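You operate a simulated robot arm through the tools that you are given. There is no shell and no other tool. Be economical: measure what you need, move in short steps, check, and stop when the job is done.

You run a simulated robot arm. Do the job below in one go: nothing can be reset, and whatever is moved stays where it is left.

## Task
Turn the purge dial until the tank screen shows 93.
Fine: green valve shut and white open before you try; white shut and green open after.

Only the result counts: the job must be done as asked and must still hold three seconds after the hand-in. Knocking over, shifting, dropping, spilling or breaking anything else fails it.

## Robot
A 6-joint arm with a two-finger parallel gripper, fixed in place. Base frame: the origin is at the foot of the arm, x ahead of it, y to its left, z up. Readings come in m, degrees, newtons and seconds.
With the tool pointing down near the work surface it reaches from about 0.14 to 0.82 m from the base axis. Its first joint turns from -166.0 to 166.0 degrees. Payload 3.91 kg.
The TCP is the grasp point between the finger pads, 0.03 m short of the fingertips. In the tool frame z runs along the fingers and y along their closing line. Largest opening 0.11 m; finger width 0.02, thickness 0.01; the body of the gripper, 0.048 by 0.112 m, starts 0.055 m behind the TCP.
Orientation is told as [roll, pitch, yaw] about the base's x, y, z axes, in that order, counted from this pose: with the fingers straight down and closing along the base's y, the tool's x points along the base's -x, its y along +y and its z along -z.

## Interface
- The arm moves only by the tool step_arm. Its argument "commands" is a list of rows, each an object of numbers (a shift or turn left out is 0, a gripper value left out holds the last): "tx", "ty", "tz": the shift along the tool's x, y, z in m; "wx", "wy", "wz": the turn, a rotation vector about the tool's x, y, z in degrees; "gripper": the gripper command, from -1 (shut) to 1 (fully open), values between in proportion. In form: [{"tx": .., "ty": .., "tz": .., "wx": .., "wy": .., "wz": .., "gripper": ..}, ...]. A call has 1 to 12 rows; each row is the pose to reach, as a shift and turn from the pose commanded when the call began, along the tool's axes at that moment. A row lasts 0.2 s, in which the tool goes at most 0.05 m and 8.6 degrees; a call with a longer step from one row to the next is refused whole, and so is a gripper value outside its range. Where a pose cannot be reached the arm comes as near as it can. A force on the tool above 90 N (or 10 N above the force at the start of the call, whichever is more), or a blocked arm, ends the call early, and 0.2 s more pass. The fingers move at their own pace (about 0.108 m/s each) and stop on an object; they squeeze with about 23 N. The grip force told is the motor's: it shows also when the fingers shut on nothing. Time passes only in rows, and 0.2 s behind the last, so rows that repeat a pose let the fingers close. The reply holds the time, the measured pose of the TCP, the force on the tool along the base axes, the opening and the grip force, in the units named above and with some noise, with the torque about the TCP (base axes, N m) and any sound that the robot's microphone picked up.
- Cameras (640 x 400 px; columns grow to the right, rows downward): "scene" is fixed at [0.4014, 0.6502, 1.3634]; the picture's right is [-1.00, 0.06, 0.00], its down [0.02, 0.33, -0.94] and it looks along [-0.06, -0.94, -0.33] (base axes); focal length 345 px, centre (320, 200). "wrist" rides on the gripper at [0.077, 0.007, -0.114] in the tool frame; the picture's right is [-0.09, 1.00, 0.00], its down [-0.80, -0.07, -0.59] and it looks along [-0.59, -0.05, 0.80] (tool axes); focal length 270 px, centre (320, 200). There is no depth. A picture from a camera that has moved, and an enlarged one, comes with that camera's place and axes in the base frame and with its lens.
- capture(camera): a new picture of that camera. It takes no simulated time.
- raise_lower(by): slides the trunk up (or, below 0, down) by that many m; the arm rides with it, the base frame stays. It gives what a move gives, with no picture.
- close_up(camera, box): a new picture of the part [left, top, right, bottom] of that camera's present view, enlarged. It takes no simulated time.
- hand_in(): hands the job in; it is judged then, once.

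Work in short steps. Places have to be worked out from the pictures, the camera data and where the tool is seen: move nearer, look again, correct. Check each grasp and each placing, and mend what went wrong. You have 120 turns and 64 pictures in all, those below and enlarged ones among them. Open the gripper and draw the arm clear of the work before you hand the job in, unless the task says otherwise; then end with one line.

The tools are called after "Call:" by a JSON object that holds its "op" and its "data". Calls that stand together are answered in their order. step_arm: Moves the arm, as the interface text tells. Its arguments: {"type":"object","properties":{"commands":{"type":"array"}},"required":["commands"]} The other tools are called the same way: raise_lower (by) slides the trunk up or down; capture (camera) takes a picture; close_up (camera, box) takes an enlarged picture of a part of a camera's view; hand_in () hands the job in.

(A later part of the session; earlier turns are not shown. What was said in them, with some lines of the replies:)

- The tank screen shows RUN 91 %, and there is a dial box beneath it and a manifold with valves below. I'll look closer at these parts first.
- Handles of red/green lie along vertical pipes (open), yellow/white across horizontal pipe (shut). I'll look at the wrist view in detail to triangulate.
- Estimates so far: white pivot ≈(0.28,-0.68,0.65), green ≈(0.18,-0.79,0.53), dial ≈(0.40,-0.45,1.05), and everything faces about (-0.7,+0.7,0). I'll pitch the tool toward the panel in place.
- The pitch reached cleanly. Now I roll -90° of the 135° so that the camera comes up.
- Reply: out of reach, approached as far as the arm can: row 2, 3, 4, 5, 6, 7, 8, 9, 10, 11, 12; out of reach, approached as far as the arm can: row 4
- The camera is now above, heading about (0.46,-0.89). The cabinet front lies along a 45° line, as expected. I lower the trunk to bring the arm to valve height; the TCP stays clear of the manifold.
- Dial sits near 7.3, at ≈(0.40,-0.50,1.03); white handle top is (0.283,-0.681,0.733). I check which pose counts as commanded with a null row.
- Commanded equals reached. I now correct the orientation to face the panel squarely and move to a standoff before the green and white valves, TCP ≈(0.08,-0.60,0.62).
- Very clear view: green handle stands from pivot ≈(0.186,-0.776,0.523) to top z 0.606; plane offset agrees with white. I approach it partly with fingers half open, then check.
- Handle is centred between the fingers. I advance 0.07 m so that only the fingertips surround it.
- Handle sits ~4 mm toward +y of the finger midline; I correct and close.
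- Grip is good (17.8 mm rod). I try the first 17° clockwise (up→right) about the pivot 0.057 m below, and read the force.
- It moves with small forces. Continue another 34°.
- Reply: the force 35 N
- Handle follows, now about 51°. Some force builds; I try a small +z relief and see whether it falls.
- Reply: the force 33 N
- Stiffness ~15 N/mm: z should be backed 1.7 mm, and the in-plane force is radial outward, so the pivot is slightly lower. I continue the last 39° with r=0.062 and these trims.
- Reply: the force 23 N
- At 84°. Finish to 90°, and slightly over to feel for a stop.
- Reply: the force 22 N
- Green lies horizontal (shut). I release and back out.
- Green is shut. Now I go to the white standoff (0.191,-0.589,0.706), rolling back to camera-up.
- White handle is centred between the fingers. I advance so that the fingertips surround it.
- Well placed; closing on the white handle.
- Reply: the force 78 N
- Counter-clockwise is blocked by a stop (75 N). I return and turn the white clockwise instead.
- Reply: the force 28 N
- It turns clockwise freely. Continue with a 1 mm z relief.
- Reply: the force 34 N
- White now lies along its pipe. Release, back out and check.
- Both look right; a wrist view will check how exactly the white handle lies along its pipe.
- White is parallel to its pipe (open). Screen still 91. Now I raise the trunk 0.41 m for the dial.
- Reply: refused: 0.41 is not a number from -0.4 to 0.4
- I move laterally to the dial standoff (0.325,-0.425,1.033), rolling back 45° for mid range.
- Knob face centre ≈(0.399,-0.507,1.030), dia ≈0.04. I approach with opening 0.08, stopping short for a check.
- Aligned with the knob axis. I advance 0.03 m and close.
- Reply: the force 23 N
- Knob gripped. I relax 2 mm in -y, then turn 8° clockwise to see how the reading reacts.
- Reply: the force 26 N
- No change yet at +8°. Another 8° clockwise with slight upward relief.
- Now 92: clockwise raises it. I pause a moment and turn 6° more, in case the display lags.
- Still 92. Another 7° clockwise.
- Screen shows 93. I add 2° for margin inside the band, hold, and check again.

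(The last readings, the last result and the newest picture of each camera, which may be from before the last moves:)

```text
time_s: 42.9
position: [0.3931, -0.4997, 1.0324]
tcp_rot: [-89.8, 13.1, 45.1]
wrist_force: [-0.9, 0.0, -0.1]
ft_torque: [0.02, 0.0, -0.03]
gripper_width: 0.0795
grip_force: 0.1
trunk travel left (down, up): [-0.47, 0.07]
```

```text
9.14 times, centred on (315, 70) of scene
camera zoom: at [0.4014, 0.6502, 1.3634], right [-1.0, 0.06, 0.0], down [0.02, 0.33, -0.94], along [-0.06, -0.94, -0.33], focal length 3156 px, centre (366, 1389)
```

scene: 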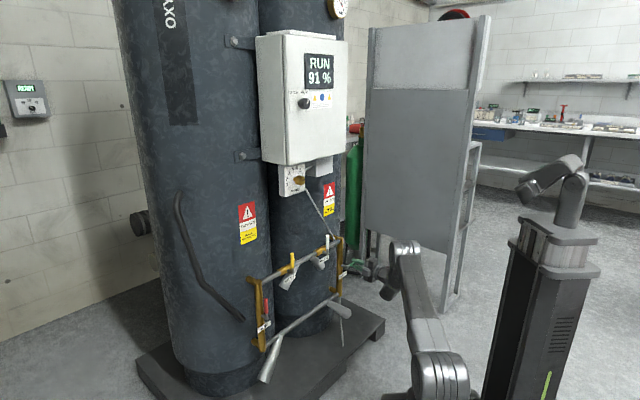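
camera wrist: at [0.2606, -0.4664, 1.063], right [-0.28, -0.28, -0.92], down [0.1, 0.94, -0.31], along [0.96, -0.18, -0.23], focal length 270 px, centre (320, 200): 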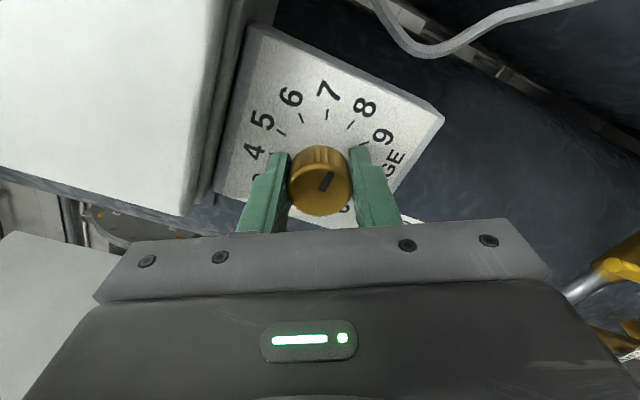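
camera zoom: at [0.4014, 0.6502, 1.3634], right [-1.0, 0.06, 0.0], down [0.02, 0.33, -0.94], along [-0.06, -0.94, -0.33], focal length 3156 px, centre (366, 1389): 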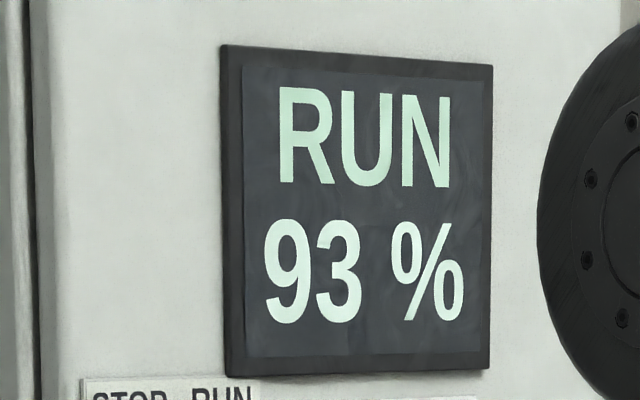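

93 holds after release. I back off and go back to the white standoff column.

Call:
{"op": "step_arm", "data": {"commands": [{"tz": -0.04}, {"tz": -0.08}, {"tz": -0.1}]}}

Call:
{"op": "step_arm", "data": {"commands": [{"tx": 0.0325, "ty": 0.006, "tz": 0.001, "wz": 1.75, "gripper": 0.1}, {"tx": 0.0649, "ty": 0.0119, "tz": 0.002, "wz": 3.5, "gripper": 0.1}, {"tx": 0.0974, "ty": 0.0179, "tz": 0.003, "wz": 5.25}, {"tx": 0.1298, "ty": 0.0238, "tz": 0.004, "wz": 7}, {"tx": 0.1623, "ty": 0.0298, "tz": 0.005, "wz": 8.75}, {"tx": 0.1947, "ty": 0.0357, "tz": 0.006, "wz": 10.5}, {"tx": 0.2272, "ty": 0.0417, "tz": 0.007, "wz": 12.25}, {"tx": 0.2596, "ty": 0.0476, "tz": 0.0078, "wz": 14}]}}

Call:
{"op": "raise_lower", "data": {"by": -0.4}}

Call:
{"op": "capture", "data": {"camera": "wrist"}}

Call:
{"op": "close_up", "data": {"camera": "scene", "box": [260, 40, 360, 210]}}

```text
time_s: 43.7
position: [0.3213, -0.427, 1.0315]
tcp_rot: [-90.0, 13.0, 45.0]
wrist_force: [0.1, -0.3, 0.1]
ft_torque: [0.0, -0.05, -0.01]
gripper_width: 0.0801
grip_force: 0.2
trunk travel left (down, up): [-0.47, 0.07]
```

```text
time_s: 45.5
position: [0.1384, -0.6215, 1.0444]
tcp_rot: [-89.9, -1.0, 45.0]
wrist_force: [-0.6, 0.1, 0.1]
ft_torque: [0.01, 0.0, 0.02]
gripper_width: 0.0605
grip_force: 0.0
trunk travel left (down, up): [-0.47, 0.07]
```

```text
time_s: 49.3
position: [0.1391, -0.6218, 0.6441]
tcp_rot: [-90.0, -1.0, 44.9]
wrist_force: [0.7, -0.4, -0.6]
ft_torque: [-0.02, -0.01, 0.0]
gripper_width: 0.0606
grip_force: 0.0
trunk travel left (down, up): [-0.07, 0.47]
```

```text
28 pictures are left
camera wrist: at [0.0034, -0.5936, 0.6369], right [0.07, 0.08, -0.99], down [0.14, 0.99, 0.09], along [0.99, -0.15, 0.06], focal length 270 px, centre (320, 200)
```

wrist: 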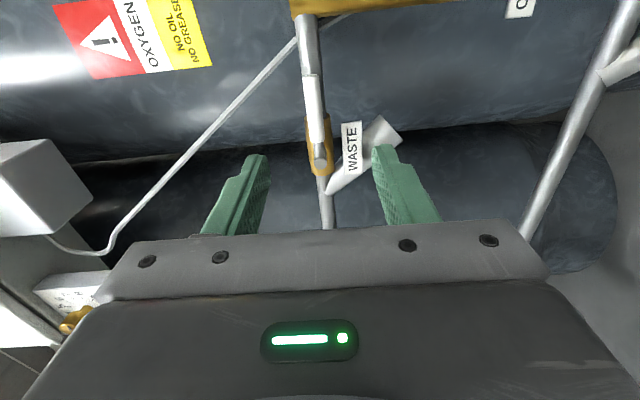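

```text
2.35 times, centred on (310, 125) of scene
camera zoom: at [0.4014, 0.6502, 1.3634], right [-1.0, 0.06, 0.0], down [0.02, 0.33, -0.94], along [-0.06, -0.94, -0.33], focal length 812 px, centre (344, 376)
```

zoom: 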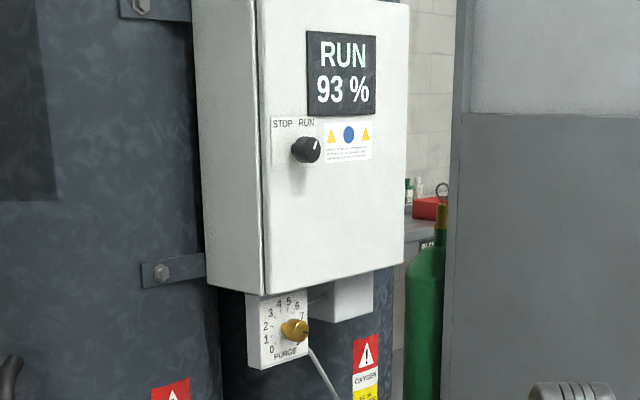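

93 stays; white is in the same place as I left it. I advance back onto it and grip.

Call:
{"op": "step_arm", "data": {"commands": [{"tx": -0.002, "tz": 0.04}, {"tx": -0.002, "tz": 0.08}, {"tx": -0.002, "tz": 0.105}, {"tx": -0.002, "tz": 0.12}, {"tx": -0.002, "tz": 0.12, "gripper": -1}, {"tx": -0.002, "tz": 0.12}, {"tx": -0.002, "tz": 0.12}]}}

```text
time_s: 50.9
position: [0.2254, -0.7047, 0.6496]
tcp_rot: [-90.4, -0.8, 45.0]
wrist_force: [6.4, -18.3, 30.0]
ft_torque: [-0.32, -0.54, -0.17]
gripper_width: 0.0179
grip_force: 45.2
trunk travel left (down, up): [-0.07, 0.47]
```

Gripped. Now I turn it counter-clockwise back up, in two parts, with ty trimmed for the upward force.

Call:
{"op": "step_arm", "data": {"commands": [{"ty": -0.002}, {"tx": -0.0006, "ty": -0.0107, "wz": -8.5}, {"tx": -0.0026, "ty": -0.0193, "wz": -17}, {"tx": -0.0057, "ty": -0.0274, "wz": -25.5}, {"tx": -0.0101, "ty": -0.035, "wz": -34}, {"tx": -0.0155, "ty": -0.0419, "wz": -42.5}]}}

```text
time_s: 52.3
position: [0.2342, -0.6928, 0.6877]
tcp_rot: [-90.2, 41.7, 44.9]
wrist_force: [-0.7, -13.9, 21.6]
ft_torque: [0.19, -0.66, -0.03]
gripper_width: 0.0179
grip_force: 44.1
trunk travel left (down, up): [-0.07, 0.47]
```

Halfway, forces modest. Finish the remaining 48° to vertical.

Call:
{"op": "step_arm", "data": {"commands": [{"tx": 0.0006, "ty": -0.0086, "wz": -8.2}, {"tx": -0.0014, "ty": -0.0171, "wz": -16.4}, {"tx": -0.0045, "ty": -0.0252, "wz": -24.6}, {"tx": -0.0087, "ty": -0.0328, "wz": -32.8}, {"tx": -0.014, "ty": -0.0399, "wz": -41}, {"tx": -0.0191, "ty": -0.0448, "wz": -48}]}}

Call:
{"op": "capture", "data": {"camera": "wrist"}}

```text
time_s: 53.7
position: [0.2664, -0.663, 0.7082]
tcp_rot: [-98.2, 89.6, 36.8]
wrist_force: [-5.6, 1.3, 13.7]
ft_torque: [-1.0, -0.81, -0.06]
gripper_width: 0.0177
grip_force: 45.4
trunk travel left (down, up): [-0.07, 0.47]
```

```text
26 pictures are left
camera wrist: at [0.1799, -0.5859, 0.7856], right [-0.7, -0.7, -0.09], down [-0.37, 0.47, -0.8], along [0.61, -0.53, -0.59], focal length 270 px, centre (320, 200)
```

wrist: 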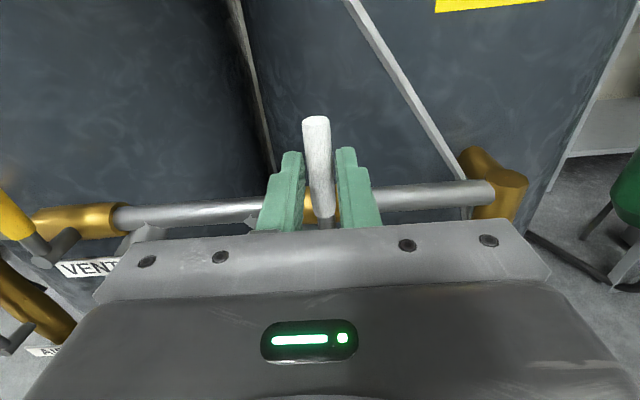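

White is upright again. A 2 mm nudge seats it at its stop, then release and back out.

Call:
{"op": "step_arm", "data": {"commands": [{"ty": -0.002, "wz": -1}, {"ty": -0.002, "wz": -1}, {"ty": -0.001, "gripper": 0.1}, {"ty": -0.001, "gripper": 0.1}, {"ty": -0.001, "tz": -0.04}, {"ty": -0.001, "tz": -0.08}, {"ty": -0.001, "tz": -0.12}]}}

Call:
{"op": "close_up", "data": {"camera": "scene", "box": [290, 220, 370, 290]}}

```text
time_s: 55.3
position: [0.1828, -0.5771, 0.7081]
tcp_rot: [-82.7, 89.4, 52.3]
wrist_force: [-0.2, 0.1, 0.9]
ft_torque: [-0.02, -0.02, 0.02]
gripper_width: 0.0606
grip_force: 0.0
trunk travel left (down, up): [-0.07, 0.47]
```

```text
5.71 times, centred on (330, 255) of scene
camera zoom: at [0.4014, 0.6502, 1.3634], right [-1.0, 0.06, 0.0], down [0.02, 0.33, -0.94], along [-0.06, -0.94, -0.33], focal length 1972 px, centre (263, -114)
```

zoom: 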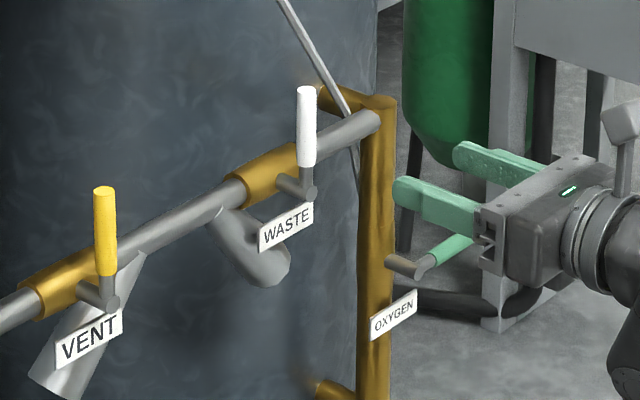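

White shut. I move to the green standoff with roll +91°.

Call:
{"op": "step_arm", "data": {"commands": [{"tx": -0.0172, "ty": 0.0184, "wz": 8.3}, {"tx": -0.0344, "ty": 0.0368, "tz": 0.001, "wz": 16.6}, {"tx": -0.0517, "ty": 0.0551, "tz": 0.001, "wz": 24.9}, {"tx": -0.0689, "ty": 0.0735, "tz": 0.001, "wz": 33.2}, {"tx": -0.0861, "ty": 0.0919, "tz": 0.002, "wz": 41.5}, {"tx": -0.1033, "ty": 0.1103, "tz": 0.002, "wz": 49.8}, {"tx": -0.1205, "ty": 0.1287, "tz": 0.003, "wz": 58.1}, {"tx": -0.1377, "ty": 0.1471, "tz": 0.003, "wz": 66.4}, {"tx": -0.155, "ty": 0.1654, "tz": 0.004, "wz": 74.7}, {"tx": -0.1722, "ty": 0.1838, "tz": 0.004, "wz": 83}, {"tx": -0.1894, "ty": 0.2022, "tz": 0.0046, "wz": 91}]}}

Call:
{"op": "capture", "data": {"camera": "wrist"}}

```text
time_s: 57.7
position: [0.0435, -0.7225, 0.5167]
tcp_rot: [-90.0, -1.6, 45.0]
wrist_force: [0.0, 0.7, 0.6]
ft_torque: [0.04, -0.03, -0.02]
gripper_width: 0.0604
grip_force: 0.1
trunk travel left (down, up): [-0.07, 0.47]
```

```text
24 pictures are left
camera wrist: at [-0.0917, -0.6941, 0.5087], right [0.08, 0.08, -0.99], down [0.14, 0.98, 0.09], along [0.99, -0.15, 0.07], focal length 270 px, centre (320, 200)
```

wrist: 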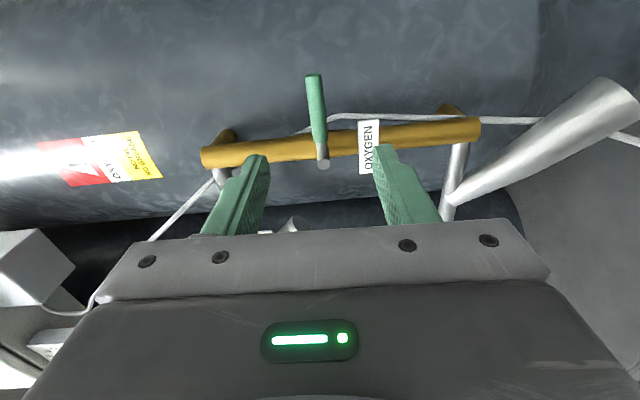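

Green handle is centred. Advance 0.119 m and grip.

Call:
{"op": "step_arm", "data": {"commands": [{"tz": 0.04}, {"tz": 0.08}, {"tz": 0.105}, {"tz": 0.119}, {"tz": 0.119, "gripper": -1}, {"tz": 0.119}, {"tz": 0.119}]}}

```text
time_s: 59.3
position: [0.1276, -0.8044, 0.5194]
tcp_rot: [-90.2, -1.4, 45.1]
wrist_force: [0.5, -8.4, 12.9]
ft_torque: [-0.51, 0.1, 0.08]
gripper_width: 0.0177
grip_force: 45.0
trunk travel left (down, up): [-0.07, 0.47]
```

Gripped. Turn it counter-clockwise back up, in two parts.

Call:
{"op": "step_arm", "data": {"commands": [{"ty": -0.001}, {"tx": -0.0006, "ty": -0.0097, "wz": -8.5}, {"tx": -0.0026, "ty": -0.0183, "wz": -17}, {"tx": -0.0057, "ty": -0.0264, "wz": -25.5}, {"tx": -0.0101, "ty": -0.034, "wz": -34}, {"tx": -0.0155, "ty": -0.0409, "wz": -42.5}]}}

```text
time_s: 60.7
position: [0.1371, -0.7951, 0.5575]
tcp_rot: [-90.0, 41.2, 45.1]
wrist_force: [-2.3, 0.2, 10.0]
ft_torque: [0.07, -0.5, -0.25]
gripper_width: 0.018
grip_force: 44.6
trunk travel left (down, up): [-0.07, 0.47]
```

Forces small; finish the remaining 49° to vertical, seat it, then check before releasing.

Call:
{"op": "step_arm", "data": {"commands": [{"ty": -0.0086, "wz": -8.2}, {"tx": -0.0019, "ty": -0.017, "wz": -16.4}, {"tx": -0.005, "ty": -0.025, "wz": -24.6}, {"tx": -0.0092, "ty": -0.0325, "wz": -32.8}, {"tx": -0.0144, "ty": -0.0395, "wz": -41}, {"tx": -0.0197, "ty": -0.0449, "wz": -48.8}, {"tx": -0.02, "ty": -0.046, "wz": -49.5}]}}

Call:
{"op": "close_up", "data": {"camera": "scene", "box": [290, 220, 370, 290]}}

```text
time_s: 62.3
position: [0.1688, -0.7634, 0.5784]
tcp_rot: [85.4, 89.5, -139.7]
wrist_force: [-16.7, 22.7, 2.1]
ft_torque: [0.04, -0.44, 0.13]
gripper_width: 0.018
grip_force: 44.8
trunk travel left (down, up): [-0.07, 0.47]
```

```text
5.71 times, centred on (330, 255) of scene
camera zoom: at [0.4014, 0.6502, 1.3634], right [-1.0, 0.06, 0.0], down [0.02, 0.33, -0.94], along [-0.06, -0.94, -0.33], focal length 1972 px, centre (263, -114)
```

zoom: 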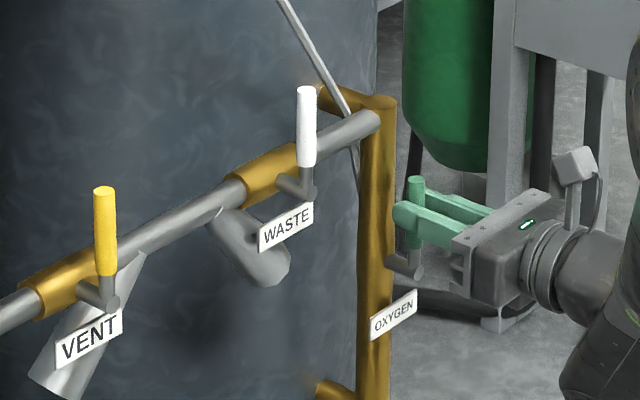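

Green stands vertical at its original place. Release and draw back.

Call:
{"op": "step_arm", "data": {"commands": [{"tz": -0.001, "gripper": 0.1}, {"tz": -0.001, "gripper": 0.1}, {"tz": -0.04}, {"tz": -0.08}, {"tz": -0.12}, {"tz": -0.16}, {"tz": -0.18, "gripper": 1}, {"tz": -0.18, "gripper": 1}]}}

Call:
{"op": "close_up", "data": {"camera": "scene", "box": [280, 50, 350, 90]}}

Call:
{"op": "close_up", "data": {"camera": "scene", "box": [290, 220, 370, 290]}}

Call:
{"op": "capture", "data": {"camera": "wrist"}}

```text
time_s: 64.1
position: [0.0432, -0.635, 0.5806]
tcp_rot: [85.1, 89.5, -139.8]
wrist_force: [0.3, -0.5, -0.6]
ft_torque: [-0.02, 0.03, -0.02]
gripper_width: 0.1099
grip_force: 0.1
trunk travel left (down, up): [-0.07, 0.47]
```

```text
9.14 times, centred on (315, 70) of scene
camera zoom: at [0.4014, 0.6502, 1.3634], right [-1.0, 0.06, 0.0], down [0.02, 0.33, -0.94], along [-0.06, -0.94, -0.33], focal length 3156 px, centre (366, 1389)
```

zoom: 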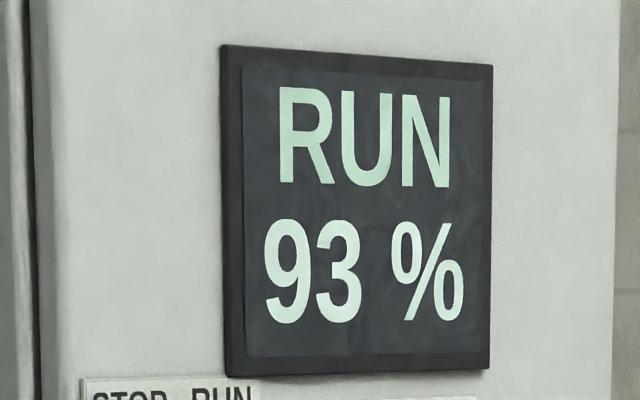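

```text
5.71 times, centred on (330, 255) of scene
camera zoom: at [0.4014, 0.6502, 1.3634], right [-1.0, 0.06, 0.0], down [0.02, 0.33, -0.94], along [-0.06, -0.94, -0.33], focal length 1972 px, centre (263, -114)
```

zoom: 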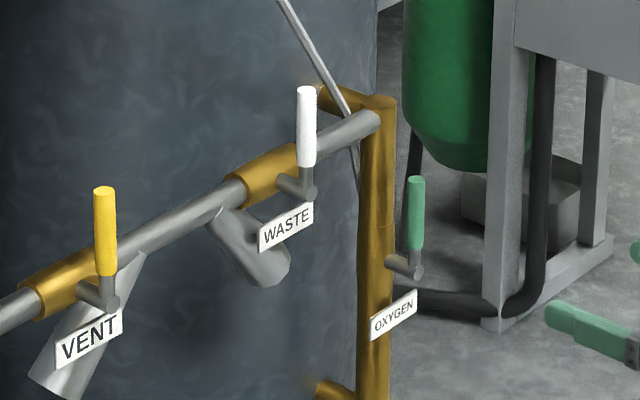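

```text
20 pictures are left
camera wrist: at [-0.0417, -0.5584, 0.6582], right [-0.7, -0.71, -0.08], down [-0.38, 0.47, -0.8], along [0.6, -0.53, -0.59], focal length 270 px, centre (320, 200)
```

wrist: 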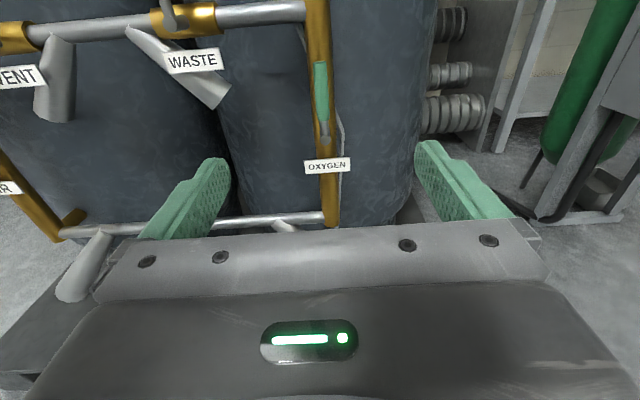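

The screen reads 93, white is shut, green is open, and the open gripper is clear of the work. Handing in.

Call:
{"op": "hand_in", "data": {}}

```text
The job is handed in.
```

The job is handed in: with green shut and white open, I turned the purge dial until the tank screen read 93 %. I then shut white and opened green, and the screen still showed 93 %.
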